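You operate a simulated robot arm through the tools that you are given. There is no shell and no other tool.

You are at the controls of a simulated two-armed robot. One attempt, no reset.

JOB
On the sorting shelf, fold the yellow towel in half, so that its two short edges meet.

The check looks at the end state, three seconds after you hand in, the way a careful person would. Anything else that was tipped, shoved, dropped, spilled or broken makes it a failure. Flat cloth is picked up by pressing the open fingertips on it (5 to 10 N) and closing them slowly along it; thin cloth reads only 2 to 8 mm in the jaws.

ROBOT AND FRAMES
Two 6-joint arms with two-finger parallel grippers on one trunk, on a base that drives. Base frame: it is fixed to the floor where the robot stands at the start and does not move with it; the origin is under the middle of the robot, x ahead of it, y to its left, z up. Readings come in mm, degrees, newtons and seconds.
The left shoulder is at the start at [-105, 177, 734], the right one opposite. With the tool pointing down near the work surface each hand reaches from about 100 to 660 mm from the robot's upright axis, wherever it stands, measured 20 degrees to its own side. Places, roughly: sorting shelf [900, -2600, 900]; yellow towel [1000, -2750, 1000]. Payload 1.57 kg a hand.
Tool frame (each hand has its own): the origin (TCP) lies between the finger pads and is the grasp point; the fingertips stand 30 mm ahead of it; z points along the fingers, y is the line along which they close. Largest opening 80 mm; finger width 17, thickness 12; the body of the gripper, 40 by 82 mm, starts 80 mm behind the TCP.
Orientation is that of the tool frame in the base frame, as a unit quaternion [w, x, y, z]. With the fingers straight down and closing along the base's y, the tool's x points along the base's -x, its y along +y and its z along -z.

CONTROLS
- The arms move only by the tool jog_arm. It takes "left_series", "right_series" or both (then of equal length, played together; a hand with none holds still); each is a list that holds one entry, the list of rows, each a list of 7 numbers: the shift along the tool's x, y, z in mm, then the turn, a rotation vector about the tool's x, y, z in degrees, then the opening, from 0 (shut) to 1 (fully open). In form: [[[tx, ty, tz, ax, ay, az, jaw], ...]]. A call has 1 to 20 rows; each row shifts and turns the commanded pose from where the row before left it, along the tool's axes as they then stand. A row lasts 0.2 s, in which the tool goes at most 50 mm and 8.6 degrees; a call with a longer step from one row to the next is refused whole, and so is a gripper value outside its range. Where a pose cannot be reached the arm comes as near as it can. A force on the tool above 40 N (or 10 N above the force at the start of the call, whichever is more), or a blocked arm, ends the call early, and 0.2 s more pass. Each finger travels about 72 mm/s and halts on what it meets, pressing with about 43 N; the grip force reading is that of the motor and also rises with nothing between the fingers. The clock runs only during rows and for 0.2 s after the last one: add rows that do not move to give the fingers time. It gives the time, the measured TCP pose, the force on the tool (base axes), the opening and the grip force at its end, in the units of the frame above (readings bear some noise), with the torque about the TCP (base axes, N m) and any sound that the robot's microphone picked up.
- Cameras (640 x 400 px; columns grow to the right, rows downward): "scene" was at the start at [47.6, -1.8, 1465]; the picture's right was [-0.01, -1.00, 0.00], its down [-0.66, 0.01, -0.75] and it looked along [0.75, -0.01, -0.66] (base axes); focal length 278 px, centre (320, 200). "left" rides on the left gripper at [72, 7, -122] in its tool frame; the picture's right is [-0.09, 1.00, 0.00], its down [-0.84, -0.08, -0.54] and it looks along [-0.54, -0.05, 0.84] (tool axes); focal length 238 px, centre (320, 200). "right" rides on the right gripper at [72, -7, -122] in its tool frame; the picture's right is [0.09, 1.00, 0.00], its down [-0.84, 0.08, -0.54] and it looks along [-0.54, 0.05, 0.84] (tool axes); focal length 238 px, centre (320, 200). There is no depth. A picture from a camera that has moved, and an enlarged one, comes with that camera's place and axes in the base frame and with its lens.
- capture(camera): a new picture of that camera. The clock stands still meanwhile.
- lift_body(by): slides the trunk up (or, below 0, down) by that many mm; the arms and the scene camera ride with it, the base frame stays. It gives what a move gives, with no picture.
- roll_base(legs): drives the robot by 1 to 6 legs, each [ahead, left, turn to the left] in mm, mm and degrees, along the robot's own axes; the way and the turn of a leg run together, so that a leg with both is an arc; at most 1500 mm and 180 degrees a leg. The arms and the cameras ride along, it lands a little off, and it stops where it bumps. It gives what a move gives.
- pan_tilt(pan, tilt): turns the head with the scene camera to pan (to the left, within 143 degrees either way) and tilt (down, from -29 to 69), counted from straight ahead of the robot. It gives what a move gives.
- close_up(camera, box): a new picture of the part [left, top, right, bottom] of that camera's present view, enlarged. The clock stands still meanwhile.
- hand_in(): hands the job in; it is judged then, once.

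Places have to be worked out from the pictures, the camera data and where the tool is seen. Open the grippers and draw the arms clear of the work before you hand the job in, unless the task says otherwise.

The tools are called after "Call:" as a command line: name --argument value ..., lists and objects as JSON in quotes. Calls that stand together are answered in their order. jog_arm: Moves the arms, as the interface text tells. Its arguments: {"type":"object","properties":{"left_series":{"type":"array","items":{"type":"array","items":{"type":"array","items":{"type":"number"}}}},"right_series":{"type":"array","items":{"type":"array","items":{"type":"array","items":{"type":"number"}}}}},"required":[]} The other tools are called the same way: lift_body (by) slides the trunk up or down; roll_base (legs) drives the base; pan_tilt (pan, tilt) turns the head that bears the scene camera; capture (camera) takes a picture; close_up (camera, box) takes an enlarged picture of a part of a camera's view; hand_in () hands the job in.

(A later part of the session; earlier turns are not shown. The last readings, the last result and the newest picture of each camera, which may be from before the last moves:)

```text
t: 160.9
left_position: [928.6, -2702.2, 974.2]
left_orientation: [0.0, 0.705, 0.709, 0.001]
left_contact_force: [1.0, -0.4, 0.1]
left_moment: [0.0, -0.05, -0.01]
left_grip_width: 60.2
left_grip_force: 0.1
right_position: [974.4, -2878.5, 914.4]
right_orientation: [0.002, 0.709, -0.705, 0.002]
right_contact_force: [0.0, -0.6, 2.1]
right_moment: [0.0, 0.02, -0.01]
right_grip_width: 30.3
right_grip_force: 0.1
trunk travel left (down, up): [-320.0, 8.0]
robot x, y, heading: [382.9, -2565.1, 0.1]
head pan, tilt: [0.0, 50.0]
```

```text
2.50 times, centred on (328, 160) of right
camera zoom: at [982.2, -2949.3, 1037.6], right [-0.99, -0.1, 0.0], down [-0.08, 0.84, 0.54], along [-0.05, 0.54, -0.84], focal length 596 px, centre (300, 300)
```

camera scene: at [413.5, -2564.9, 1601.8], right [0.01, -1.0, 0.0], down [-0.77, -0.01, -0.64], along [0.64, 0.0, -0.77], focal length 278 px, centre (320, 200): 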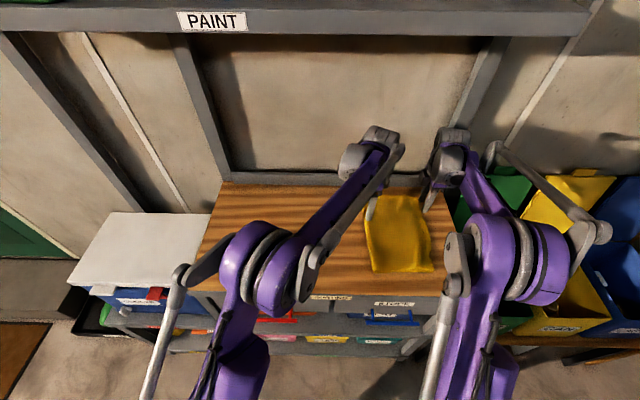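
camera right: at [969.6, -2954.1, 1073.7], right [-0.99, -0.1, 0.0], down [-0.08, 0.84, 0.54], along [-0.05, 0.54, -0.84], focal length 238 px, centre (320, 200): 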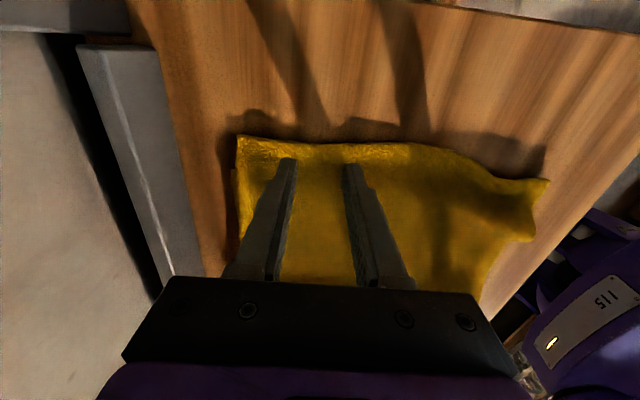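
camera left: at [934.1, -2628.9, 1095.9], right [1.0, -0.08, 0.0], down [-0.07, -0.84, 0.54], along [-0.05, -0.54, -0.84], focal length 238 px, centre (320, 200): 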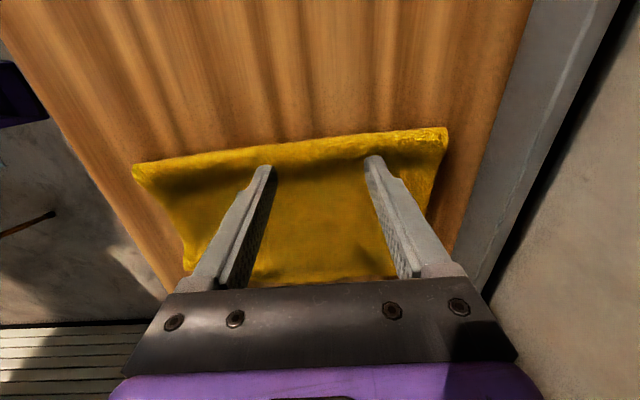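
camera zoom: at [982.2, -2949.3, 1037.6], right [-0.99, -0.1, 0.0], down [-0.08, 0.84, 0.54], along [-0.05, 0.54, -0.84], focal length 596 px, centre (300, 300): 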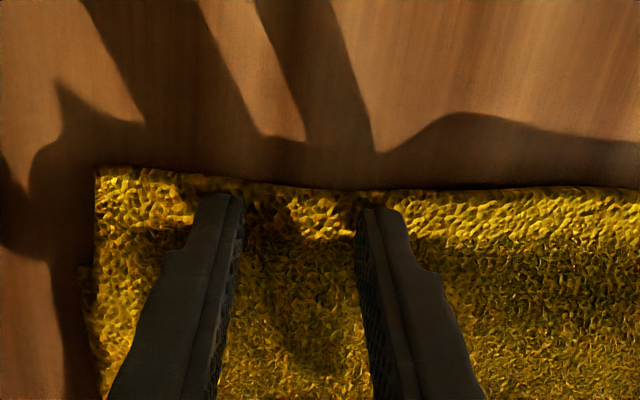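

Tips rest about 5 mm inside the edge. I press 1 mm more and close slowly.

Call:
jog_arm --right_series '[[[0, 0, 1, 0, 0, 0, 0.38], [0, 0, 0, 0, 0, 0, 0.34], [0, 0, 0, 0, 0, 0, 0.3], [0, 0, 0, 0, 0, 0, 0.26], [0, 0, 0, 0, 0, 0, 0.22], [0, 0, 0, 0, 0, 0, 0.18], [0, 0, 0, 0, 0, 0, 0.14], [0, 0, 0, 0, 0, 0, 0.1], [0, 0, 0, 0, 0, 0, 0.06], [0, 0, 0, 0, 0, 0, 0.03], [0, 0, 0, 0, 0, 0, 0], [0, 0, 0, 0, 0, 0, 0], [0, 0, 0, 0, 0, 0, 0]]]'

Call:
close_up --camera "right" --box '[200, 80, 456, 240]'

```text
t: 163.7
left_position: [929.0, -2701.8, 973.8]
left_orientation: [0.0, 0.704, 0.71, 0.0]
left_contact_force: [-0.7, 0.4, -0.1]
left_moment: [0.02, 0.01, 0.02]
left_grip_width: 59.7
left_grip_force: 0.0
right_position: [974.7, -2878.0, 914.1]
right_orientation: [0.001, 0.709, -0.705, 0.0]
right_contact_force: [-0.4, 0.5, 5.5]
right_moment: [0.01, 0.02, 0.01]
right_grip_width: 3.5
right_grip_force: 24.3
trunk travel left (down, up): [-320.0, 8.0]
robot x, y, heading: [380.0, -2563.0, 0.3]
head pan, tilt: [0.0, 50.0]
```

```text
2.50 times, centred on (328, 160) of right
camera zoom: at [981.5, -2949.8, 1036.9], right [-0.99, -0.1, 0.0], down [-0.08, 0.84, 0.54], along [-0.05, 0.54, -0.84], focal length 596 px, centre (300, 300)
```

zoom: 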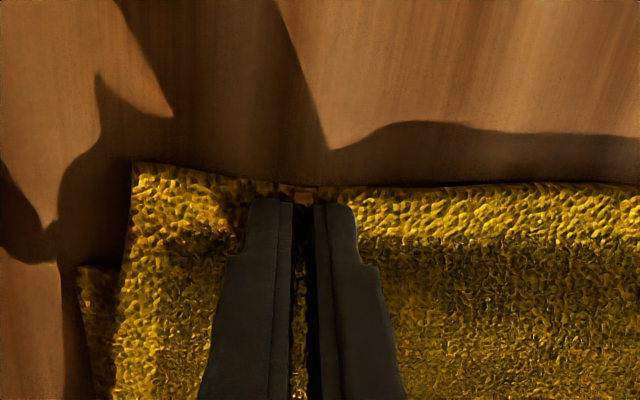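

Gripped (3.5 mm). I lift, shift 28 mm left, set it down on the lower edge, and keep pressing there as a pin.

Call:
jog_arm --right_series '[[[0, 0, -8, 0, 0, 0, 0], [0, 0, -14, 0, 0, 0, 0], [-7, -1, 0, 0, 0, 0, 0], [-7, -1, 0, 0, 0, 0, 0], [-7, -1, 0, 0, 0, 0, 0], [-7, -1, 0, 0, 0, 0, 0], [0, 0, 8, 0, 0, 0, 0], [0, 0, 9, 0, 0, 0, 0], [0, 0, 0, 0, 0, 0, 0]]]'

Call:
close_up --camera "right" --box '[200, 80, 456, 240]'

Call:
capture --camera "left"

```text
t: 165.7
left_position: [928.7, -2701.3, 973.9]
left_orientation: [0.0, 0.705, 0.71, 0.0]
left_contact_force: [1.2, -1.0, -0.2]
left_moment: [-0.02, 0.0, -0.02]
left_grip_width: 59.9
left_grip_force: 0.1
right_position: [979.5, -2850.0, 918.3]
right_orientation: [0.001, 0.71, -0.704, 0.0]
right_contact_force: [-0.2, -0.3, 1.6]
right_moment: [-0.02, 0.0, 0.0]
right_grip_width: 3.8
right_grip_force: 24.6
trunk travel left (down, up): [-320.0, 8.0]
robot x, y, heading: [377.5, -2567.2, 0.5]
head pan, tilt: [0.0, 50.0]
```

```text
2.50 times, centred on (328, 160) of right
camera zoom: at [986.7, -2920.6, 1041.3], right [-0.99, -0.1, 0.0], down [-0.08, 0.84, 0.54], along [-0.05, 0.54, -0.84], focal length 596 px, centre (300, 300)
```

zoom: 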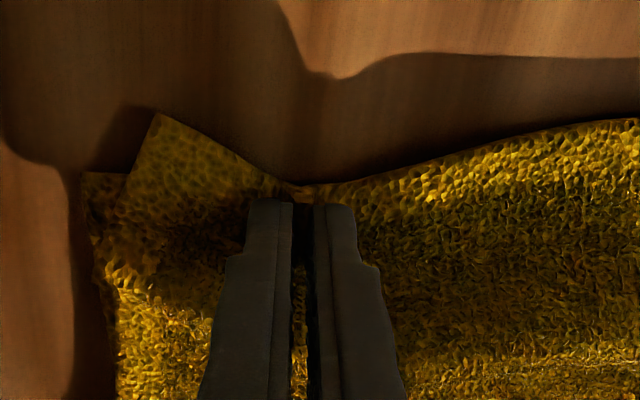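

```text
taken
camera left: at [934.4, -2629.2, 1095.8], right [1.0, -0.08, 0.0], down [-0.07, -0.84, 0.54], along [-0.05, -0.54, -0.84], focal length 238 px, centre (320, 200)
```

left: 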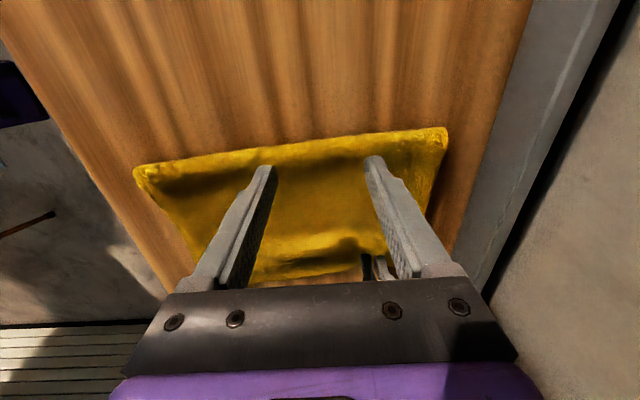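

The edge is set down at the pinch. I press it a bit more to pin both layers, and bring the left fingers down just inside the fold, at y≈-2718.

Call:
jog_arm --left_series '[[[-8, 0, 12, 0, 0, 0, 0.75], [-8, 0, 12, 0, 0, 0, 0.75], [0, 0, 12, 0, 0, 0, 0.75], [0, 0, 10, 0, 0, 0, 0.75], [0, 0, 0, 0, 0, 0, 0.75]]]' --right_series '[[[0, 0, 1, 0, 0, 0, 0], [0, 0, 0.7, 0, 0, 0, 0], [0, 0, 0, 0, 0, 0, 0], [0, 0, 0, 0, 0, 0, 0], [0, 0, 0, 0, 0, 0, 0]]]'

Call:
jog_arm --left_series '[[[0, 0, 3, 0, 0, 0, 0.75], [0, 0, 0, 0, 0, 0, 0.75]]]'

Call:
jog_arm --left_series '[[[0, 0, 3, 0, 0, 0, 0.75], [0, 0, 0, 0, 0, 0, 0.75]]]'

```text
t: 166.9
left_position: [931.2, -2715.4, 927.1]
left_orientation: [0.0, 0.705, 0.709, 0.0]
left_contact_force: [0.0, -0.2, 0.1]
left_moment: [-0.01, 0.0, 0.01]
left_grip_width: 60.1
left_grip_force: 0.1
right_position: [977.8, -2850.9, 917.3]
right_orientation: [0.001, 0.71, -0.704, 0.001]
right_contact_force: [2.5, 1.7, 5.5]
right_moment: [0.01, -0.02, -0.04]
right_grip_width: 3.5
right_grip_force: 24.2
trunk travel left (down, up): [-320.0, 8.0]
robot x, y, heading: [378.6, -2560.9, 0.4]
head pan, tilt: [0.0, 50.0]
```

```text
t: 167.5
left_position: [930.8, -2717.2, 924.6]
left_orientation: [0.0, 0.705, 0.71, 0.0]
left_contact_force: [0.0, -0.2, 0.3]
left_moment: [-0.01, 0.01, 0.05]
left_grip_width: 59.9
left_grip_force: 0.2
right_position: [977.7, -2849.9, 916.3]
right_orientation: [0.001, 0.709, -0.705, 0.0]
right_contact_force: [2.1, 1.3, 5.4]
right_moment: [0.05, -0.07, -0.03]
right_grip_width: 3.7
right_grip_force: 24.8
trunk travel left (down, up): [-320.0, 8.0]
robot x, y, heading: [378.2, -2565.3, 0.5]
head pan, tilt: [0.0, 50.0]
```

```text
t: 168.1
left_position: [931.5, -2715.2, 921.1]
left_orientation: [0.0, 0.704, 0.71, 0.0]
left_contact_force: [0.5, 0.3, 0.4]
left_moment: [-0.02, 0.01, 0.01]
left_grip_width: 60.2
left_grip_force: 0.0
right_position: [979.0, -2849.6, 916.5]
right_orientation: [0.001, 0.71, -0.705, 0.001]
right_contact_force: [1.0, 1.0, 6.2]
right_moment: [0.06, -0.06, -0.05]
right_grip_width: 3.7
right_grip_force: 24.4
trunk travel left (down, up): [-320.0, 8.0]
robot x, y, heading: [379.2, -2566.9, 0.3]
head pan, tilt: [0.0, 50.0]
```

The right pin holds at about 6 N. The left hand is not touching yet at z≈921, so I go down further in steps.

Call:
jog_arm --left_series '[[[0, 0, 2, 0, 0, 0, 0.75], [0, 0, 0, 0, 0, 0, 0.75]]]'

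Call:
jog_arm --left_series '[[[0, 0, 2, 0, 0, 0, 0.75], [0, 0, 0, 0, 0, 0, 0.75]]]'

Call:
capture --camera "left"

```text
t: 168.7
left_position: [930.0, -2715.1, 918.5]
left_orientation: [0.0, 0.705, 0.709, 0.0]
left_contact_force: [0.8, -0.2, 0.9]
left_moment: [0.03, -0.01, -0.01]
left_grip_width: 60.1
left_grip_force: 0.1
right_position: [978.2, -2849.9, 916.2]
right_orientation: [0.001, 0.71, -0.705, 0.0]
right_contact_force: [1.1, 0.1, 3.9]
right_moment: [0.05, -0.05, 0.0]
right_grip_width: 3.6
right_grip_force: 25.3
trunk travel left (down, up): [-320.0, 8.0]
robot x, y, heading: [379.5, -2566.2, 0.6]
head pan, tilt: [0.0, 50.0]
```

```text
t: 169.3
left_position: [930.2, -2716.3, 916.7]
left_orientation: [0.0, 0.704, 0.71, 0.001]
left_contact_force: [-1.0, -0.8, 2.8]
left_moment: [-0.05, 0.04, -0.02]
left_grip_width: 59.9
left_grip_force: 0.0
right_position: [979.2, -2850.4, 916.7]
right_orientation: [0.0, 0.71, -0.705, 0.001]
right_contact_force: [1.2, 0.5, 4.2]
right_moment: [0.06, -0.02, 0.01]
right_grip_width: 3.7
right_grip_force: 25.3
trunk travel left (down, up): [-320.0, 8.0]
robot x, y, heading: [377.5, -2564.6, 0.5]
head pan, tilt: [0.0, 50.0]
```

```text
taken
camera left: at [936.4, -2642.7, 1039.4], right [1.0, -0.08, 0.0], down [-0.07, -0.84, 0.54], along [-0.05, -0.54, -0.84], focal length 238 px, centre (320, 200)
```

left: 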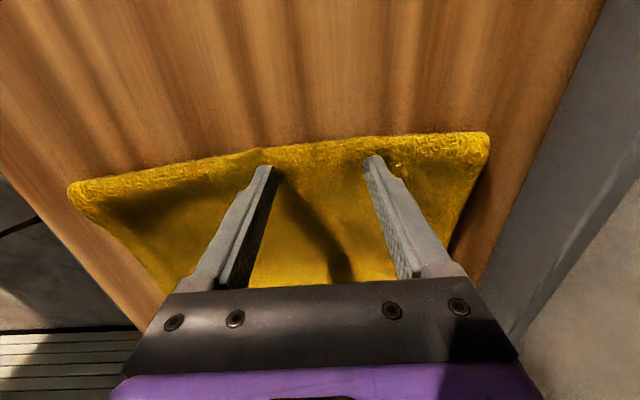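

Left contact is 2.8 N just inside the fold. With the right hand pinning, I draw the left fingertips 26 mm leftward to move the slack into the fold.

Call:
jog_arm --left_series '[[[0, 0, 0.5, 0, 0, 0, 0.75], [4, 0, 0, 0, 0, 0, 0.75], [4, 0, 0, 0, 0, 0, 0.75], [4, 0, 0, 0, 0, 0, 0.75], [4, 0, 0, 0, 0, 0, 0.75], [5, 0, 0, 0, 0, 0, 0.75], [5, 0, 0, 0, 0, 0, 0.75], [0, 0, 0, 0, 0, 0, 0.75]]]' --right_series '[[[0, 0, 0.7, 0, 0, 0, 0], [0, 0, 0, 0, 0, 0, 0], [0, 0, 0, 0, 0, 0, 0], [0, 0, 0, 0, 0, 0, 0], [0, 0, 0, 0, 0, 0, 0], [0, 0, 0, 0, 0, 0, 0], [0, 0, 0, 0, 0, 0, 0], [0, 0, 0, 0, 0, 0, 0]]]'

Call:
capture --camera "left"

Call:
close_up --camera "right" --box '[200, 80, 456, 240]'

```text
t: 171.1
left_position: [931.1, -2691.1, 917.1]
left_orientation: [0.0, 0.704, 0.71, 0.001]
left_contact_force: [0.9, -3.6, 3.8]
left_moment: [-0.13, 0.01, 0.01]
left_grip_width: 58.7
left_grip_force: 0.1
right_position: [977.9, -2848.2, 916.8]
right_orientation: [-0.002, 0.71, -0.705, 0.0]
right_contact_force: [0.0, 2.2, 5.9]
right_moment: [0.07, -0.01, 0.02]
right_grip_width: 3.5
right_grip_force: 24.4
trunk travel left (down, up): [-320.0, 8.0]
robot x, y, heading: [382.4, -2567.4, 0.7]
head pan, tilt: [0.0, 50.0]
```

```text
taken
camera left: at [936.6, -2618.1, 1038.3], right [1.0, -0.08, 0.0], down [-0.07, -0.84, 0.54], along [-0.05, -0.54, -0.84], focal length 238 px, centre (320, 200)
```

left: 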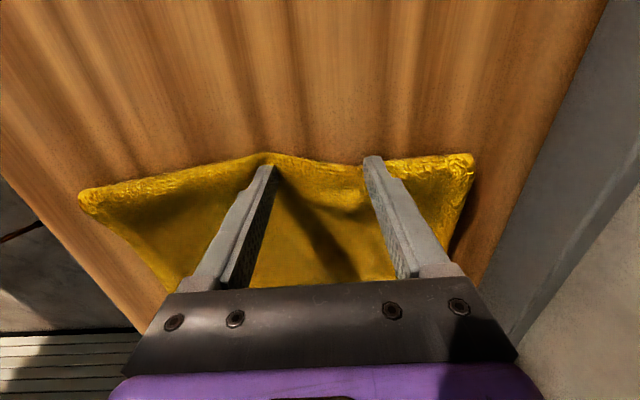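

```text
2.50 times, centred on (328, 160) of right
camera zoom: at [985.3, -2921.0, 1039.7], right [-0.99, -0.1, 0.0], down [-0.08, 0.84, 0.54], along [-0.05, 0.54, -0.84], focal length 596 px, centre (300, 300)
```

zoom: 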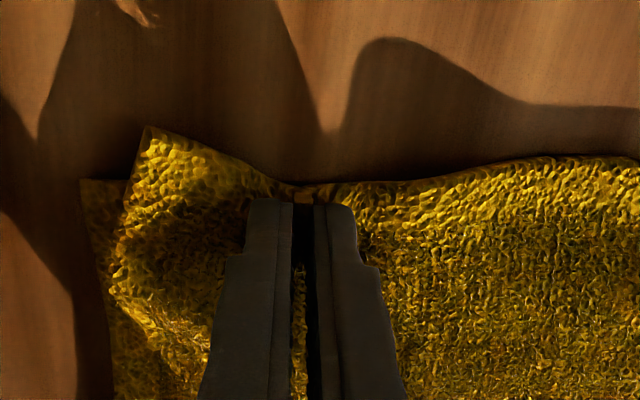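

The fold moved left by 12–23 mm and the middle of the right edge came in. I lift the left hand off, then release the right pinch by opening slowly.

Call:
jog_arm --left_series '[[[0, 0, -8, 0, 0, 0, 0.75], [0, 0, -20, 0, 0, 0, 0.75], [0, 0, -25, 0, 0, 0, 0.75], [0, 0, 0, 0, 0, 0, 0.75], [0, 0, 0, 0, 0, 0, 0.75], [0, 0, 0, 0, 0, 0, 0.75], [0, 0, 0, 0, 0, 0, 0.75], [0, 0, 0, 0, 0, 0, 0.75], [0, 0, 0, 0, 0, 0, 0.75], [0, 0, 0, 0, 0, 0, 0.75], [0, 0, 0, 0, 0, 0, 0.75]]]' --right_series '[[[0, 0, 0, 0, 0, 0, 0], [0, 0, 0, 0, 0, 0, 0], [0, 0, 0, 0, 0, 0, 0], [0, 0, 0, 0, 0, 0, 0.06], [0, 0, 0, 0, 0, 0, 0.12], [0, 0, 0, 0, 0, 0, 0.18], [0, 0, 0, 0, 0, 0, 0.24], [0, 0, 0, 0, 0, 0, 0.3], [0, 0, 0, 0, 0, 0, 0.36], [0, 0, 0, 0, 0, 0, 0.42], [0, 0, 0, 0, 0, 0, 0.48]]]'

Call:
close_up --camera "right" --box '[200, 80, 456, 240]'

Call:
capture --camera "left"

```text
t: 173.5
left_position: [932.1, -2690.0, 969.2]
left_orientation: [0.0, 0.705, 0.71, -0.001]
left_contact_force: [0.2, 0.5, 0.4]
left_moment: [0.02, 0.01, 0.0]
left_grip_width: 60.0
left_grip_force: 0.2
right_position: [978.7, -2849.7, 917.3]
right_orientation: [0.0, 0.709, -0.705, 0.002]
right_contact_force: [-1.5, -0.3, 5.1]
right_moment: [0.02, 0.03, 0.01]
right_grip_width: 33.2
right_grip_force: 0.2
trunk travel left (down, up): [-320.0, 8.0]
robot x, y, heading: [382.6, -2566.8, 0.4]
head pan, tilt: [0.0, 50.0]
```

```text
2.50 times, centred on (328, 160) of right
camera zoom: at [985.4, -2921.0, 1039.6], right [-0.99, -0.1, 0.0], down [-0.08, 0.84, 0.54], along [-0.05, 0.54, -0.84], focal length 596 px, centre (300, 300)
```

zoom: 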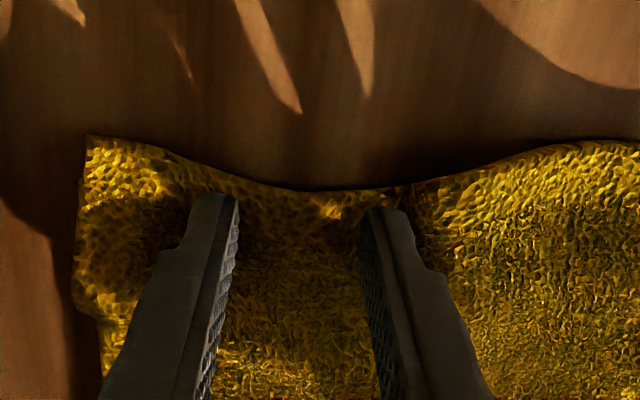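

```text
taken
camera left: at [937.6, -2617.8, 1092.1], right [1.0, -0.08, 0.0], down [-0.07, -0.84, 0.54], along [-0.05, -0.54, -0.84], focal length 238 px, centre (320, 200)
```

left: 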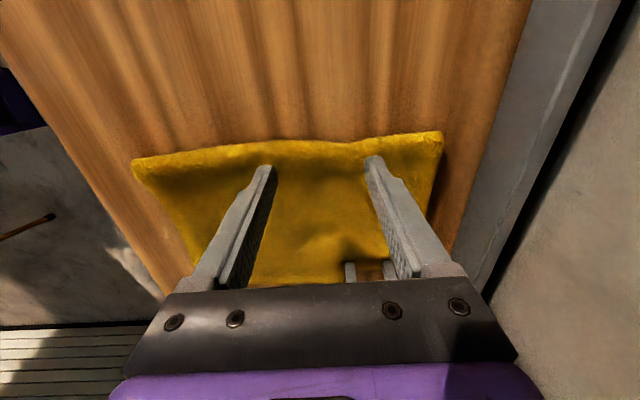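

The far part is good now: the edge is within about 4 mm at x≈975 and 12 mm at the very corner. The middle still overhangs by about 14 mm at x≈893. I move the right hand there for the same treatment.

Call:
jog_arm --right_series '[[[0, 0, -10, 0, 0, 0, 0.48], [0, 0, -25, 0, 0, 0, 0.38], [13, 44, 0, 0, 0, 0, 0.38], [13, 44, 0, 0, 0, 0, 0.38], [0, 0, 10, 0, 0, 0, 0.38], [0, 0, 0, 0, 0, 0, 0.38]]]'

Call:
capture --camera "right"

Call:
close_up --camera "right" --box '[200, 80, 456, 240]'

```text
t: 174.9
left_position: [932.1, -2692.0, 969.1]
left_orientation: [0.001, 0.704, 0.71, 0.0]
left_contact_force: [0.0, -0.1, 0.8]
left_moment: [0.02, 0.01, 0.02]
left_grip_width: 59.8
left_grip_force: 0.0
right_position: [892.0, -2875.9, 943.3]
right_orientation: [0.0, 0.709, -0.705, 0.0]
right_contact_force: [-0.6, 0.6, 0.0]
right_moment: [-0.04, 0.0, 0.02]
right_grip_width: 30.4
right_grip_force: 0.2
trunk travel left (down, up): [-320.0, 8.0]
robot x, y, heading: [380.4, -2564.1, 0.8]
head pan, tilt: [0.0, 50.0]
```

```text
taken
camera right: at [899.5, -2947.0, 1065.7], right [-0.99, -0.1, 0.0], down [-0.08, 0.84, 0.54], along [-0.05, 0.54, -0.84], focal length 238 px, centre (320, 200)
```

right: 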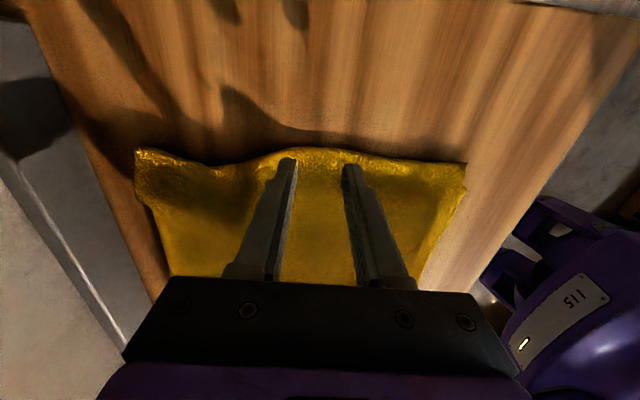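

```text
2.50 times, centred on (328, 160) of right
camera zoom: at [899.5, -2947.0, 1065.7], right [-0.99, -0.1, 0.0], down [-0.08, 0.84, 0.54], along [-0.05, 0.54, -0.84], focal length 596 px, centre (300, 300)
```

zoom: 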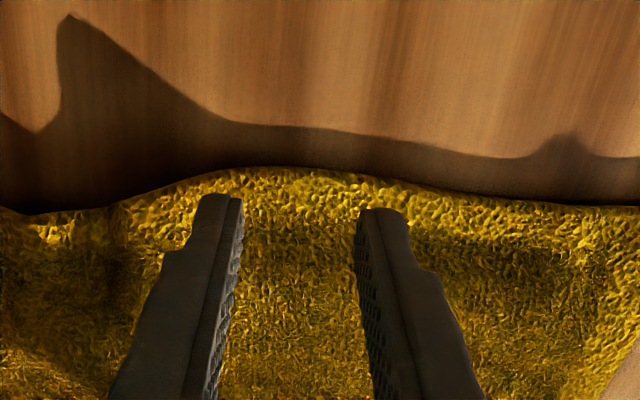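

The edge now reads: far corner 8 mm out, x≈990 flush, middle 13 mm out, near within 4 mm. I correct the middle: centre the jaws at y≈-2873 and lower.

Call:
jog_arm --right_series '[[[-3, 0, 10, 0, 0, 0, 0.38], [0, 0, 10, 0, 0, 0, 0.38], [0, 0, 6, 0, 0, 0, 0.38], [0, 0, 0, 0, 0, 0, 0.38]]]'

Call:
jog_arm --right_series '[[[0, 0, 1.5, 0, 0, 0, 0.38], [0, 0, 0, 0, 0, 0, 0.38]]]'

Call:
jog_arm --right_series '[[[0, 0, 1, 0, 0, 0, 0.38], [0, 0, 0, 0, 0, 0, 0.38]]]'

```text
t: 175.9
left_position: [932.7, -2691.5, 970.0]
left_orientation: [0.0, 0.705, 0.709, 0.0]
left_contact_force: [0.5, 0.3, 0.2]
left_moment: [0.01, 0.01, 0.03]
left_grip_width: 59.8
left_grip_force: 0.1
right_position: [891.1, -2874.0, 915.0]
right_orientation: [0.0, 0.71, -0.705, 0.001]
right_contact_force: [0.4, -0.1, 1.4]
right_moment: [0.03, 0.0, 0.02]
right_grip_width: 30.4
right_grip_force: 0.0
trunk travel left (down, up): [-320.0, 8.0]
robot x, y, heading: [379.9, -2565.5, 0.4]
head pan, tilt: [0.0, 50.0]
```

```text
t: 176.5
left_position: [932.9, -2690.2, 970.6]
left_orientation: [0.0, 0.704, 0.71, 0.0]
left_contact_force: [-0.4, 0.4, -0.4]
left_moment: [0.02, 0.02, -0.01]
left_grip_width: 60.1
left_grip_force: 0.0
right_position: [892.3, -2874.7, 913.6]
right_orientation: [0.0, 0.71, -0.704, 0.0]
right_contact_force: [0.5, 0.9, 4.7]
right_moment: [0.06, 0.0, 0.06]
right_grip_width: 30.4
right_grip_force: 0.0
trunk travel left (down, up): [-320.0, 8.0]
robot x, y, heading: [379.5, -2567.0, 0.5]
head pan, tilt: [0.0, 50.0]
```

```text
t: 177.1
left_position: [932.8, -2690.9, 971.4]
left_orientation: [0.0, 0.705, 0.71, 0.0]
left_contact_force: [0.5, -0.2, 0.5]
left_moment: [0.02, -0.01, -0.05]
left_grip_width: 60.0
left_grip_force: 0.1
right_position: [891.3, -2874.6, 913.2]
right_orientation: [0.001, 0.71, -0.704, 0.001]
right_contact_force: [2.5, 0.6, 10.4]
right_moment: [0.01, -0.09, 0.03]
right_grip_width: 30.4
right_grip_force: 0.1
trunk travel left (down, up): [-320.0, 8.0]
robot x, y, heading: [381.7, -2562.1, 0.5]
head pan, tilt: [0.0, 50.0]
```

10 N at the single-layer height, so only the overhanging layer is under the tips. I ease slightly and close.

Call:
jog_arm --right_series '[[[0, 0, -0.3, 0, 0, 0, 0.38], [0, 0, 0, 0, 0, 0, 0.34], [0, 0, 0, 0, 0, 0, 0.3], [0, 0, 0, 0, 0, 0, 0.26], [0, 0, 0, 0, 0, 0, 0.22], [0, 0, 0, 0, 0, 0, 0.18], [0, 0, 0, 0, 0, 0, 0.14], [0, 0, 0, 0, 0, 0, 0.1], [0, 0, 0, 0, 0, 0, 0.06], [0, 0, 0, 0, 0, 0, 0.03], [0, 0, 0, 0, 0, 0, 0], [0, 0, 0, 0, 0, 0, 0], [0, 0, 0, 0, 0, 0, 0]]]'

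Call:
close_up --camera "right" --box '[200, 80, 456, 240]'

```text
t: 179.9
left_position: [932.6, -2691.3, 970.5]
left_orientation: [0.0, 0.705, 0.71, 0.0]
left_contact_force: [0.4, 0.0, -0.5]
left_moment: [0.0, 0.01, 0.0]
left_grip_width: 59.8
left_grip_force: 0.0
right_position: [889.9, -2874.4, 913.0]
right_orientation: [0.0, 0.709, -0.705, 0.001]
right_contact_force: [-0.6, -0.4, 7.6]
right_moment: [0.02, 0.02, 0.0]
right_grip_width: 3.5
right_grip_force: 25.2
trunk travel left (down, up): [-320.0, 8.0]
robot x, y, heading: [380.3, -2569.8, 0.2]
head pan, tilt: [0.0, 50.0]
```

```text
2.50 times, centred on (328, 160) of right
camera zoom: at [898.1, -2945.7, 1036.4], right [-0.99, -0.1, 0.0], down [-0.08, 0.84, 0.54], along [-0.05, 0.54, -0.84], focal length 596 px, centre (300, 300)
```

zoom: 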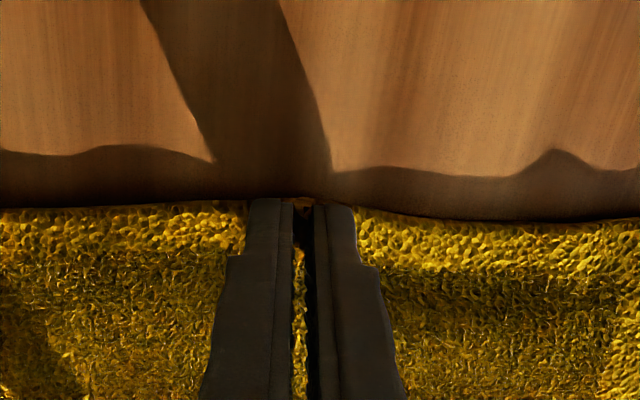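

Gripped (3.5 mm). I lift 18 mm, shift 13 mm left, set down and pin; at the same time the left hand moves to x≈885 just inside the fold.

Call:
jog_arm --left_series '[[[0, -12, 0, 0, 0, 0, 0.75], [-8, -12, 0, 0, 0, 0, 0.75], [-8, -12, 5, 0, 0, 0, 0.75], [0, -11, 10, 0, 0, 0, 0.75], [0, 0, 12, 0, 0, 0, 0.75], [0, 0, 12, 0, 0, 0, 0.75], [0, 0, 8, 0, 0, 0, 0.75], [0, 0, 0, 0, 0, 0, 0.75]]]' --right_series '[[[0, 0, -8, 0, 0, 0, 0], [0, 0, -10, 0, 0, 0, 0], [-6.5, 0, 0, 0, 0, 0, 0], [-6.5, 0, 0, 0, 0, 0, 0], [0, 0, 6, 0, 0, 0, 0], [0, 0, 7, 0, 0, 0, 0], [0, 0, 2, 0, 0, 0, 0], [0, 0, 0, 0, 0, 0, 0]]]'

Call:
close_up --camera "right" --box '[200, 80, 456, 240]'

Call:
capture --camera "left"

```text
t: 181.7
left_position: [883.6, -2705.9, 923.7]
left_orientation: [0.0, 0.705, 0.709, 0.001]
left_contact_force: [-0.4, -0.1, -0.7]
left_moment: [0.03, -0.01, -0.03]
left_grip_width: 59.7
left_grip_force: 0.1
right_position: [891.7, -2861.9, 915.3]
right_orientation: [0.0, 0.709, -0.705, 0.001]
right_contact_force: [0.5, 0.3, 0.7]
right_moment: [0.03, -0.01, -0.03]
right_grip_width: 3.2
right_grip_force: 24.6
trunk travel left (down, up): [-320.0, 8.0]
robot x, y, heading: [382.6, -2564.5, 0.5]
head pan, tilt: [0.0, 50.0]
```

```text
2.50 times, centred on (328, 160) of right
camera zoom: at [899.5, -2932.2, 1039.1], right [-0.99, -0.1, 0.0], down [-0.08, 0.84, 0.54], along [-0.05, 0.54, -0.84], focal length 596 px, centre (300, 300)
```

zoom: 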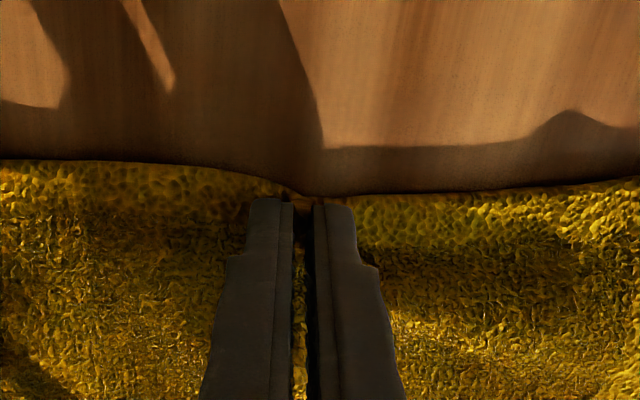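

```text
taken
camera left: at [889.2, -2634.1, 1045.0], right [1.0, -0.08, 0.0], down [-0.07, -0.84, 0.54], along [-0.05, -0.54, -0.84], focal length 238 px, centre (320, 200)
```

left: 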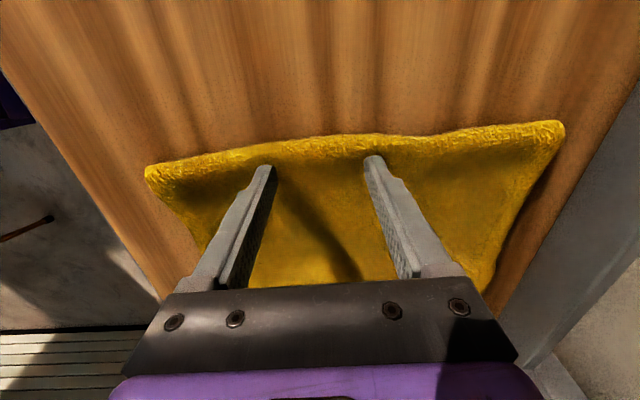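

At z≈915 the set-down edge barely touches, which suggests the lower layer's edge in the middle lies further left than I assumed. I lift slightly, shift 8 mm more to the left, and feel for the two-layer height.

Call:
jog_arm --right_series '[[[0, 0, -6, 0, 0, 0, 0], [-8, 0, 0, 0, 0, 0, 0], [0, 0, 4, 0, 0, 0, 0], [0, 0, 0, 0, 0, 0, 0]]]'

Call:
jog_arm --right_series '[[[0, 0, 1, 0, 0, 0, 0], [0, 0, 0, 0, 0, 0, 0]]]'

Call:
jog_arm --right_series '[[[0, 0, 1, 0, 0, 0, 0], [0, 0, 0, 0, 0, 0, 0]]]'

```text
t: 182.7
left_position: [882.7, -2707.4, 922.4]
left_orientation: [0.001, 0.705, 0.71, 0.001]
left_contact_force: [-0.6, -0.6, -0.6]
left_moment: [-0.03, 0.0, 0.0]
left_grip_width: 59.9
left_grip_force: 0.1
right_position: [891.4, -2852.9, 917.1]
right_orientation: [0.0, 0.71, -0.705, 0.0]
right_contact_force: [0.0, 0.8, -0.3]
right_moment: [0.0, -0.01, -0.01]
right_grip_width: 3.4
right_grip_force: 24.1
trunk travel left (down, up): [-320.0, 8.0]
robot x, y, heading: [382.4, -2564.8, 0.4]
head pan, tilt: [0.0, 50.0]
```

```text
t: 183.3
left_position: [882.8, -2707.3, 923.4]
left_orientation: [0.0, 0.705, 0.71, 0.0]
left_contact_force: [0.2, 0.8, -0.1]
left_moment: [0.0, -0.01, 0.0]
left_grip_width: 60.1
left_grip_force: 0.1
right_position: [890.9, -2853.0, 915.9]
right_orientation: [0.0, 0.71, -0.705, 0.0]
right_contact_force: [1.1, 0.4, 1.1]
right_moment: [0.01, 0.01, -0.03]
right_grip_width: 3.5
right_grip_force: 24.6
trunk travel left (down, up): [-320.0, 8.0]
robot x, y, heading: [379.2, -2563.3, 0.4]
head pan, tilt: [0.0, 50.0]
```

```text
t: 183.9
left_position: [884.3, -2706.6, 922.6]
left_orientation: [0.0, 0.705, 0.709, 0.0]
left_contact_force: [-0.2, 0.4, -0.3]
left_moment: [0.02, 0.02, 0.01]
left_grip_width: 59.7
left_grip_force: 0.0
right_position: [890.7, -2853.6, 915.0]
right_orientation: [0.0, 0.709, -0.705, -0.001]
right_contact_force: [-0.9, 0.2, 1.3]
right_moment: [-0.01, -0.05, 0.03]
right_grip_width: 3.4
right_grip_force: 24.5
trunk travel left (down, up): [-320.0, 8.0]
robot x, y, heading: [376.4, -2563.9, 0.4]
head pan, tilt: [0.0, 50.0]
```

Still a light touch at z≈915. I lower another millimetre or two to tell whether there are one or two layers here.

Call:
jog_arm --right_series '[[[0, 0, 1, 0, 0, 0, 0], [0, 0, 0, 0, 0, 0, 0]]]'

Call:
close_up --camera "right" --box '[200, 80, 456, 240]'

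Call:
capture --camera "right"

```text
t: 184.5
left_position: [883.3, -2706.7, 923.5]
left_orientation: [0.0, 0.705, 0.71, 0.0]
left_contact_force: [0.2, -0.1, 0.1]
left_moment: [-0.04, 0.0, 0.04]
left_grip_width: 60.0
left_grip_force: 0.1
right_position: [888.8, -2853.0, 913.8]
right_orientation: [0.001, 0.71, -0.705, 0.0]
right_contact_force: [1.3, -0.4, 4.4]
right_moment: [0.08, -0.03, -0.01]
right_grip_width: 3.4
right_grip_force: 24.8
trunk travel left (down, up): [-320.0, 8.0]
robot x, y, heading: [378.8, -2567.2, 0.6]
head pan, tilt: [0.0, 50.0]
```

```text
2.50 times, centred on (328, 160) of right
camera zoom: at [898.1, -2924.3, 1037.9], right [-0.99, -0.1, 0.0], down [-0.08, 0.84, 0.54], along [-0.05, 0.54, -0.84], focal length 596 px, centre (300, 300)
```

zoom: 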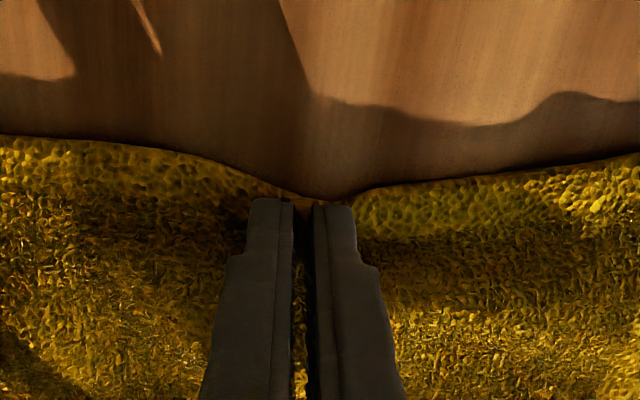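

```text
taken
camera right: at [898.1, -2924.3, 1037.9], right [-0.99, -0.1, 0.0], down [-0.08, 0.84, 0.54], along [-0.05, 0.54, -0.84], focal length 238 px, centre (320, 200)
```

right: 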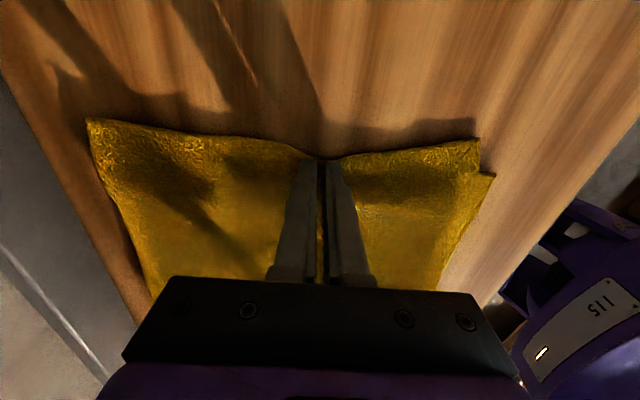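

Two things show now. The lower near corner peeks out at (766,-2859), so the lower layer moved left with the fold, and the touch height here is still that of one layer. Before going on I look at the overall shape from the scene camera.

Call:
close_up --camera "scene" --box '[330, 170, 490, 290]'

Call:
close_up --camera "left" --box '[120, 80, 600, 300]'

```text
3.33 times, centred on (410, 230) of scene
camera zoom: at [414.1, -2565.6, 1601.9], right [0.01, -1.0, 0.0], down [-0.77, -0.01, -0.64], along [0.64, 0.0, -0.77], focal length 925 px, centre (20, 100)
```

zoom: 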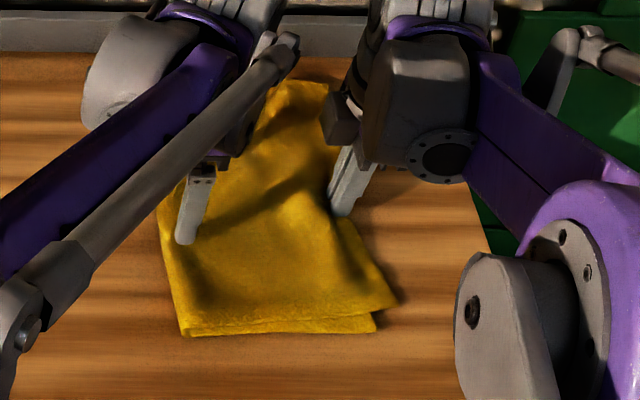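

```text
1.33 times, centred on (360, 190) of left
camera zoom: at [889.1, -2634.1, 1045.2], right [1.0, -0.08, 0.0], down [-0.07, -0.84, 0.54], along [-0.05, -0.54, -0.84], focal length 318 px, centre (267, 213)
```

zoom: 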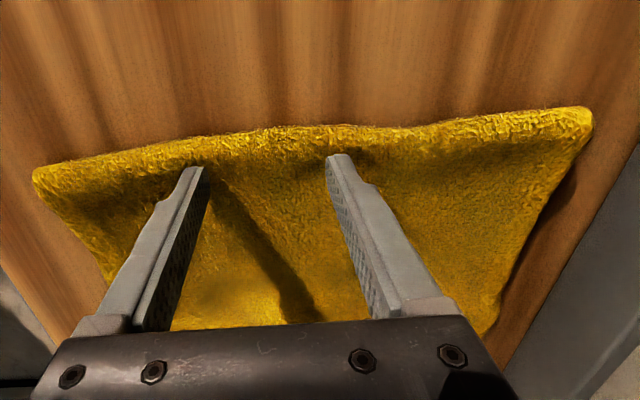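

The lower right edge now runs at about y≈-2857 to -2860, while the upper corners lag at -2872 (far) and -2883 (near); only the middle, held in the jaws, is right. I lift the held middle higher, carry it left past the mark so both corners follow, then bring the middle back and set it down. The left hand first moves up out of the way.

Call:
jog_arm --left_series '[[[0, 0, -20, 0, 0, 0, 0.75], [0, 0, -20, 0, 0, 0, 0.75], [20, 0, -10, 0, 0, 0, 0.75], [20, 0, 0, 0, 0, 0, 0.75], [20, 0, 0, 0, 0, 0, 0.75], [0, 0, 0, 0, 0, 0, 0.75], [0, 0, 0, 0, 0, 0, 0.75], [0, 0, 0, 0, 0, 0, 0.75], [0, 0, 0, 0, 0, 0, 0.75]]]' --right_series '[[[0, 0, -15, 0, 0, 0, 0], [0, 0, -20, 0, 0, 0, 0], [0, 0, -15, 0, 0, 0, 0], [-9, 0, 0, 0, 0, 0, 0], [-9, 0, 0, 0, 0, 0, 0], [-9, 0, 0, 0, 0, 0, 0], [-9, 0, 0, 0, 0, 0, 0], [0, 0, 0, 0, 0, 0, 0], [0, 0, 0, 0, 0, 0, 0]]]'

Call:
capture --camera "right"

Call:
capture --camera "left"

Call:
close_up --camera "scene" --box '[330, 170, 490, 290]'

```text
t: 186.5
left_position: [884.3, -2646.6, 973.2]
left_orientation: [0.0, 0.705, 0.709, 0.0]
left_contact_force: [0.9, -0.3, 0.3]
left_moment: [-0.01, 0.0, -0.04]
left_grip_width: 59.8
left_grip_force: 0.0
right_position: [891.7, -2818.7, 963.6]
right_orientation: [0.0, 0.71, -0.704, 0.0]
right_contact_force: [-0.7, 0.2, 0.4]
right_moment: [0.01, 0.0, -0.03]
right_grip_width: 3.5
right_grip_force: 24.1
trunk travel left (down, up): [-320.0, 8.0]
robot x, y, heading: [377.8, -2565.8, 0.2]
head pan, tilt: [0.0, 50.0]
```

```text
taken
camera right: at [898.6, -2889.1, 1086.5], right [-0.99, -0.1, 0.0], down [-0.08, 0.84, 0.54], along [-0.05, 0.54, -0.84], focal length 238 px, centre (320, 200)
```

right: 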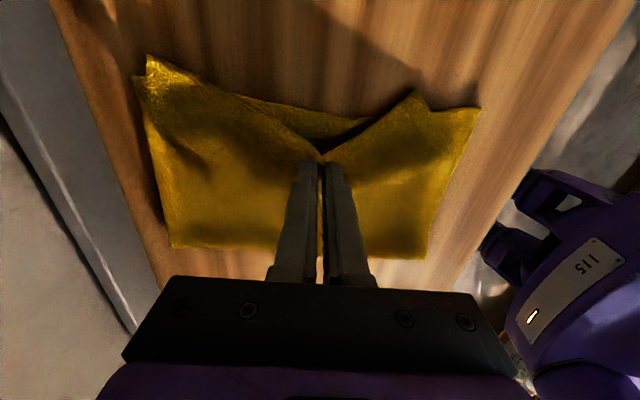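

```text
taken
camera left: at [890.3, -2574.0, 1095.2], right [1.0, -0.08, 0.0], down [-0.07, -0.84, 0.54], along [-0.05, -0.54, -0.84], focal length 238 px, centre (320, 200)
```

left: 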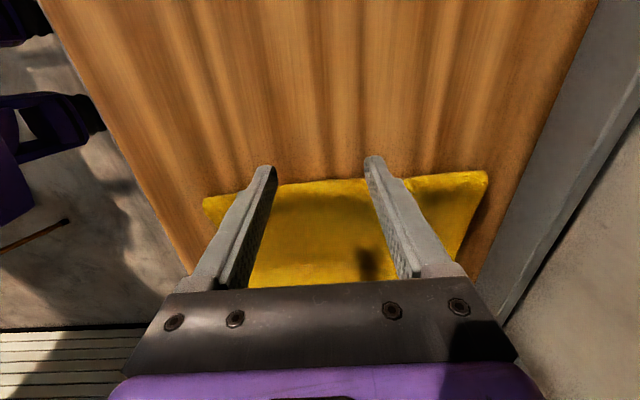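

```text
3.33 times, centred on (410, 230) of scene
camera zoom: at [414.3, -2565.8, 1601.8], right [0.01, -1.0, 0.0], down [-0.77, -0.01, -0.64], along [0.64, 0.0, -0.77], focal length 925 px, centre (20, 100)
```

zoom: 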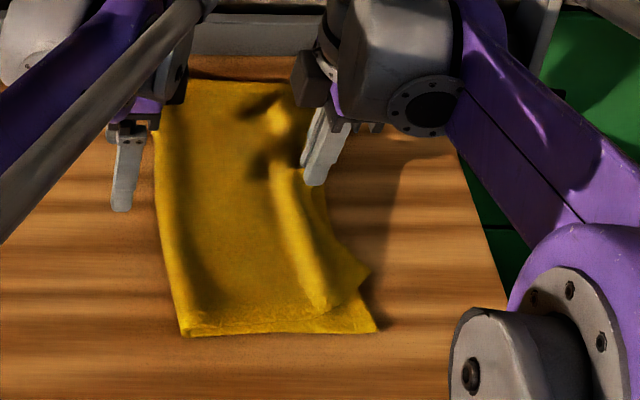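

With the middle held up I can see the lower layer's right edge clearly: (1038,-2856) far, about -2848 in the middle, (767,-2860) near. I set the middle back so its edge lies at about -2850, then release by spreading.

Call:
jog_arm --right_series '[[[6, 0, 10, 0, 0, 0, 0], [6, 0, 10, 0, 0, 0, 0], [6, 0, 12, 0, 0, 0, 0], [6, 0, 12, 0, 0, 0, 0], [0, 0, 3, 0, 0, 0, 0], [0, 0, 0, 0, 0, 0, 0.06], [0, 0, 0, 0, 0, 0, 0.12], [0, 0, 0, 0, 0, 0, 0.2], [0, 0, 0, 0, 0, 0, 0.28], [0, 0, 0, 0, 0, 0, 0.36], [0, 0, 0, 0, 0, 0, 0.44], [0, 0, 0, 0, 0, 0, 0.5], [0, 0, 0, 0, 0, 0, 0.5]]]'

Call:
capture --camera "right"

Call:
close_up --camera "scene" --box '[330, 170, 490, 290]'

```text
t: 189.3
left_position: [883.8, -2646.8, 973.0]
left_orientation: [0.0, 0.705, 0.709, 0.0]
left_contact_force: [0.0, -0.2, -1.2]
left_moment: [0.0, 0.01, 0.02]
left_grip_width: 60.1
left_grip_force: 0.1
right_position: [891.3, -2842.3, 917.8]
right_orientation: [0.0, 0.709, -0.705, 0.0]
right_contact_force: [-0.7, 0.1, 1.9]
right_moment: [0.02, -0.01, 0.01]
right_grip_width: 37.9
right_grip_force: 0.1
trunk travel left (down, up): [-320.0, 8.0]
robot x, y, heading: [383.1, -2566.4, 0.4]
head pan, tilt: [0.0, 50.0]
```

```text
taken
camera right: at [899.1, -2913.2, 1041.6], right [-0.99, -0.1, 0.0], down [-0.08, 0.84, 0.54], along [-0.05, 0.54, -0.84], focal length 238 px, centre (320, 200)
```

right: 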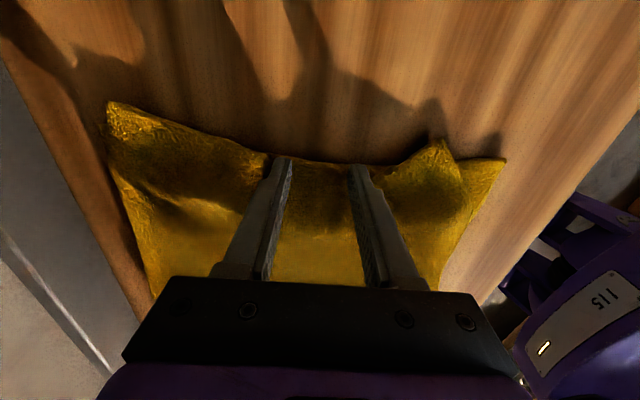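

```text
3.33 times, centred on (410, 230) of scene
camera zoom: at [414.1, -2565.7, 1601.8], right [0.01, -1.0, 0.0], down [-0.77, -0.01, -0.64], along [0.64, 0.0, -0.77], focal length 925 px, centre (20, 100)
```

zoom: 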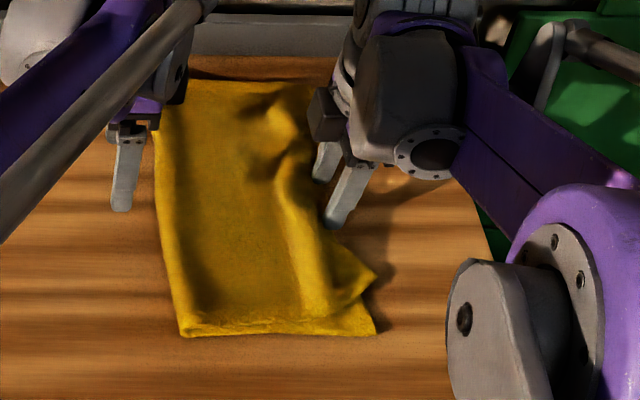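

The middle edge is set right and the slack stands as a ridge near y≈-2815. Now I pin both layers at this x with the right hand, and bring the left hand down inside the fold at y≈-2726 to draw the slack out.

Call:
jog_arm --left_series '[[[-25, 0, 0, 0, 0, 0, 0.75], [-27, 0, 0, 0, 0, 0, 0.75], [-27, 0, 10, 0, 0, 0, 0.75], [0, 0, 15, 0, 0, 0, 0.75], [0, 0, 15, 0, 0, 0, 0.75], [0, 0, 10, 0, 0, 0, 0.75], [0, 0, 0, 0, 0, 0, 0.75]]]' --right_series '[[[0, 0, 1, 0, 0, 0, 0.5], [0, 0, 0.7, 0, 0, 0, 0.5], [0, 0, 0, 0, 0, 0, 0.5], [0, 0, 0, 0, 0, 0, 0.5], [0, 0, 0, 0, 0, 0, 0.5], [0, 0, 0, 0, 0, 0, 0.5], [0, 0, 0, 0, 0, 0, 0.5]]]'

Call:
jog_arm --left_series '[[[0, 0, 3, 0, 0, 0, 0.75], [0, 0, 2, 0, 0, 0, 0.75], [0, 0, 0, 0, 0, 0, 0.75]]]'

Call:
capture --camera "left"

```text
t: 190.9
left_position: [882.2, -2726.8, 923.6]
left_orientation: [0.0, 0.705, 0.709, 0.0]
left_contact_force: [0.7, -0.7, 0.9]
left_moment: [-0.02, 0.02, -0.03]
left_grip_width: 60.1
left_grip_force: 0.1
right_position: [891.0, -2841.2, 917.1]
right_orientation: [0.0, 0.71, -0.704, -0.001]
right_contact_force: [1.3, -0.5, 4.9]
right_moment: [0.0, 0.03, -0.02]
right_grip_width: 37.7
right_grip_force: 0.2
trunk travel left (down, up): [-320.0, 8.0]
robot x, y, heading: [382.4, -2564.1, 0.7]
head pan, tilt: [0.0, 50.0]
```

```text
t: 191.7
left_position: [884.0, -2725.1, 918.4]
left_orientation: [0.0, 0.705, 0.71, 0.001]
left_contact_force: [-1.6, -0.9, 1.9]
left_moment: [-0.01, 0.02, 0.0]
left_grip_width: 60.3
left_grip_force: 0.1
right_position: [891.5, -2843.1, 917.1]
right_orientation: [0.0, 0.709, -0.705, 0.0]
right_contact_force: [1.2, -0.4, 4.2]
right_moment: [0.04, 0.0, -0.03]
right_grip_width: 37.9
right_grip_force: 0.0
trunk travel left (down, up): [-320.0, 8.0]
robot x, y, heading: [383.1, -2563.0, 0.4]
head pan, tilt: [0.0, 50.0]
```

```text
taken
camera left: at [889.6, -2653.1, 1040.0], right [1.0, -0.08, 0.0], down [-0.07, -0.84, 0.54], along [-0.05, -0.54, -0.84], focal length 238 px, centre (320, 200)
```

left: 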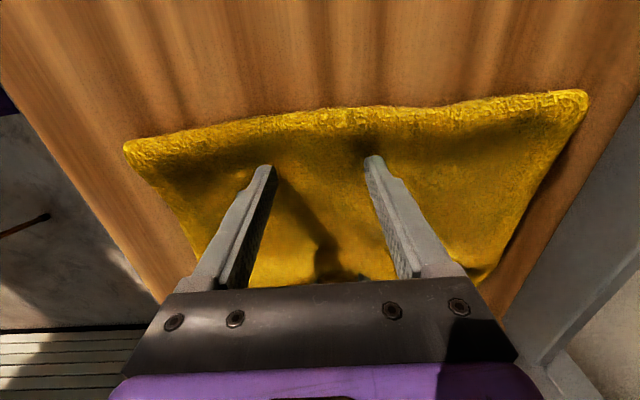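

Left is touching with about 2 N. I strengthen the right pin and draw the left fingertips 24 mm toward the fold.

Call:
jog_arm --left_series '[[[0, 0, 0, 0, 0, 0, 0.75], [0, 0, 0.7, 0, 0, 0, 0.75], [4, 0, 0, 0, 0, 0, 0.75], [4, 0, 0, 0, 0, 0, 0.75], [4, 0, 0, 0, 0, 0, 0.75], [4, 0, 0, 0, 0, 0, 0.75], [4, 0, 0, 0, 0, 0, 0.75], [4, 0, 0, 0, 0, 0, 0.75], [0, 0, 0, 0, 0, 0, 0.75]]]' --right_series '[[[0, 0, 0.7, 0, 0, 0, 0.5], [0, 0, 0.5, 0, 0, 0, 0.5], [0, 0, 0, 0, 0, 0, 0.5], [0, 0, 0, 0, 0, 0, 0.5], [0, 0, 0, 0, 0, 0, 0.5], [0, 0, 0, 0, 0, 0, 0.5], [0, 0, 0, 0, 0, 0, 0.5], [0, 0, 0, 0, 0, 0, 0.5], [0, 0, 0, 0, 0, 0, 0.5]]]'

Call:
capture --camera "left"

Call:
capture --camera "right"

Call:
close_up --camera "scene" --box '[330, 170, 490, 290]'

```text
t: 193.7
left_position: [882.1, -2703.3, 917.4]
left_orientation: [0.0, 0.704, 0.71, 0.0]
left_contact_force: [0.0, -2.0, 2.0]
left_moment: [-0.06, 0.0, -0.01]
left_grip_width: 60.0
left_grip_force: 0.1
right_position: [890.9, -2842.3, 915.8]
right_orientation: [0.0, 0.71, -0.705, 0.001]
right_contact_force: [1.3, 2.0, 10.7]
right_moment: [0.18, -0.02, -0.02]
right_grip_width: 37.7
right_grip_force: 0.1
trunk travel left (down, up): [-320.0, 8.0]
robot x, y, heading: [379.4, -2568.3, 0.6]
head pan, tilt: [0.0, 50.0]
```

```text
taken
camera left: at [889.0, -2629.4, 1039.7], right [1.0, -0.08, 0.0], down [-0.07, -0.84, 0.54], along [-0.05, -0.54, -0.84], focal length 238 px, centre (320, 200)
```

left: 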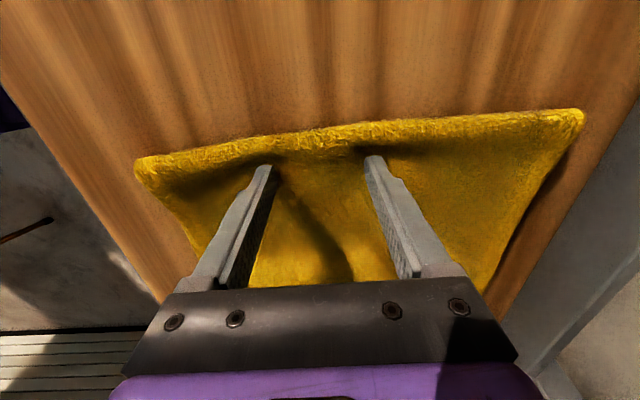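

```text
taken
camera right: at [898.6, -2912.6, 1039.3], right [-0.99, -0.1, 0.0], down [-0.08, 0.84, 0.54], along [-0.05, 0.54, -0.84], focal length 238 px, centre (320, 200)
```

right: 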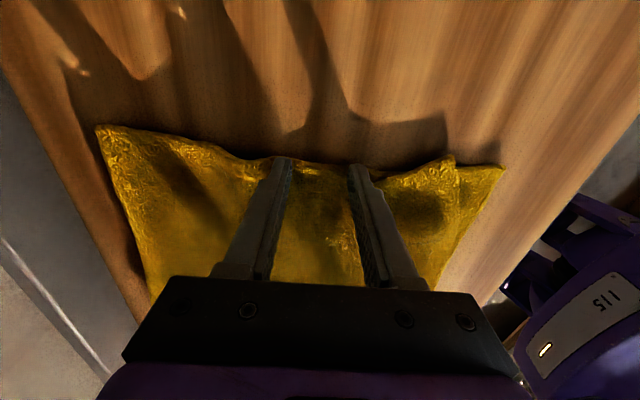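

```text
3.33 times, centred on (410, 230) of scene
camera zoom: at [413.4, -2565.2, 1601.9], right [0.01, -1.0, 0.0], down [-0.77, -0.01, -0.64], along [0.64, 0.0, -0.77], focal length 925 px, centre (20, 100)
```

zoom: 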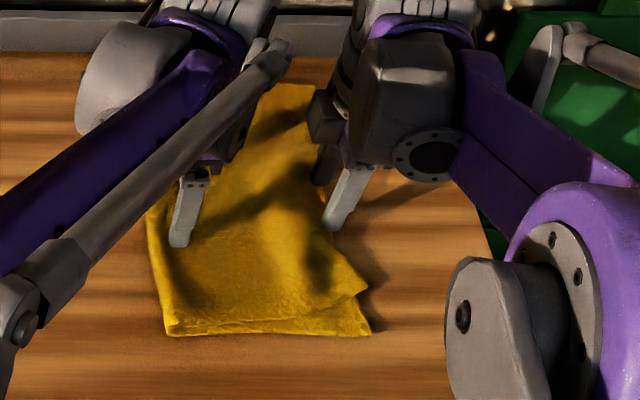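

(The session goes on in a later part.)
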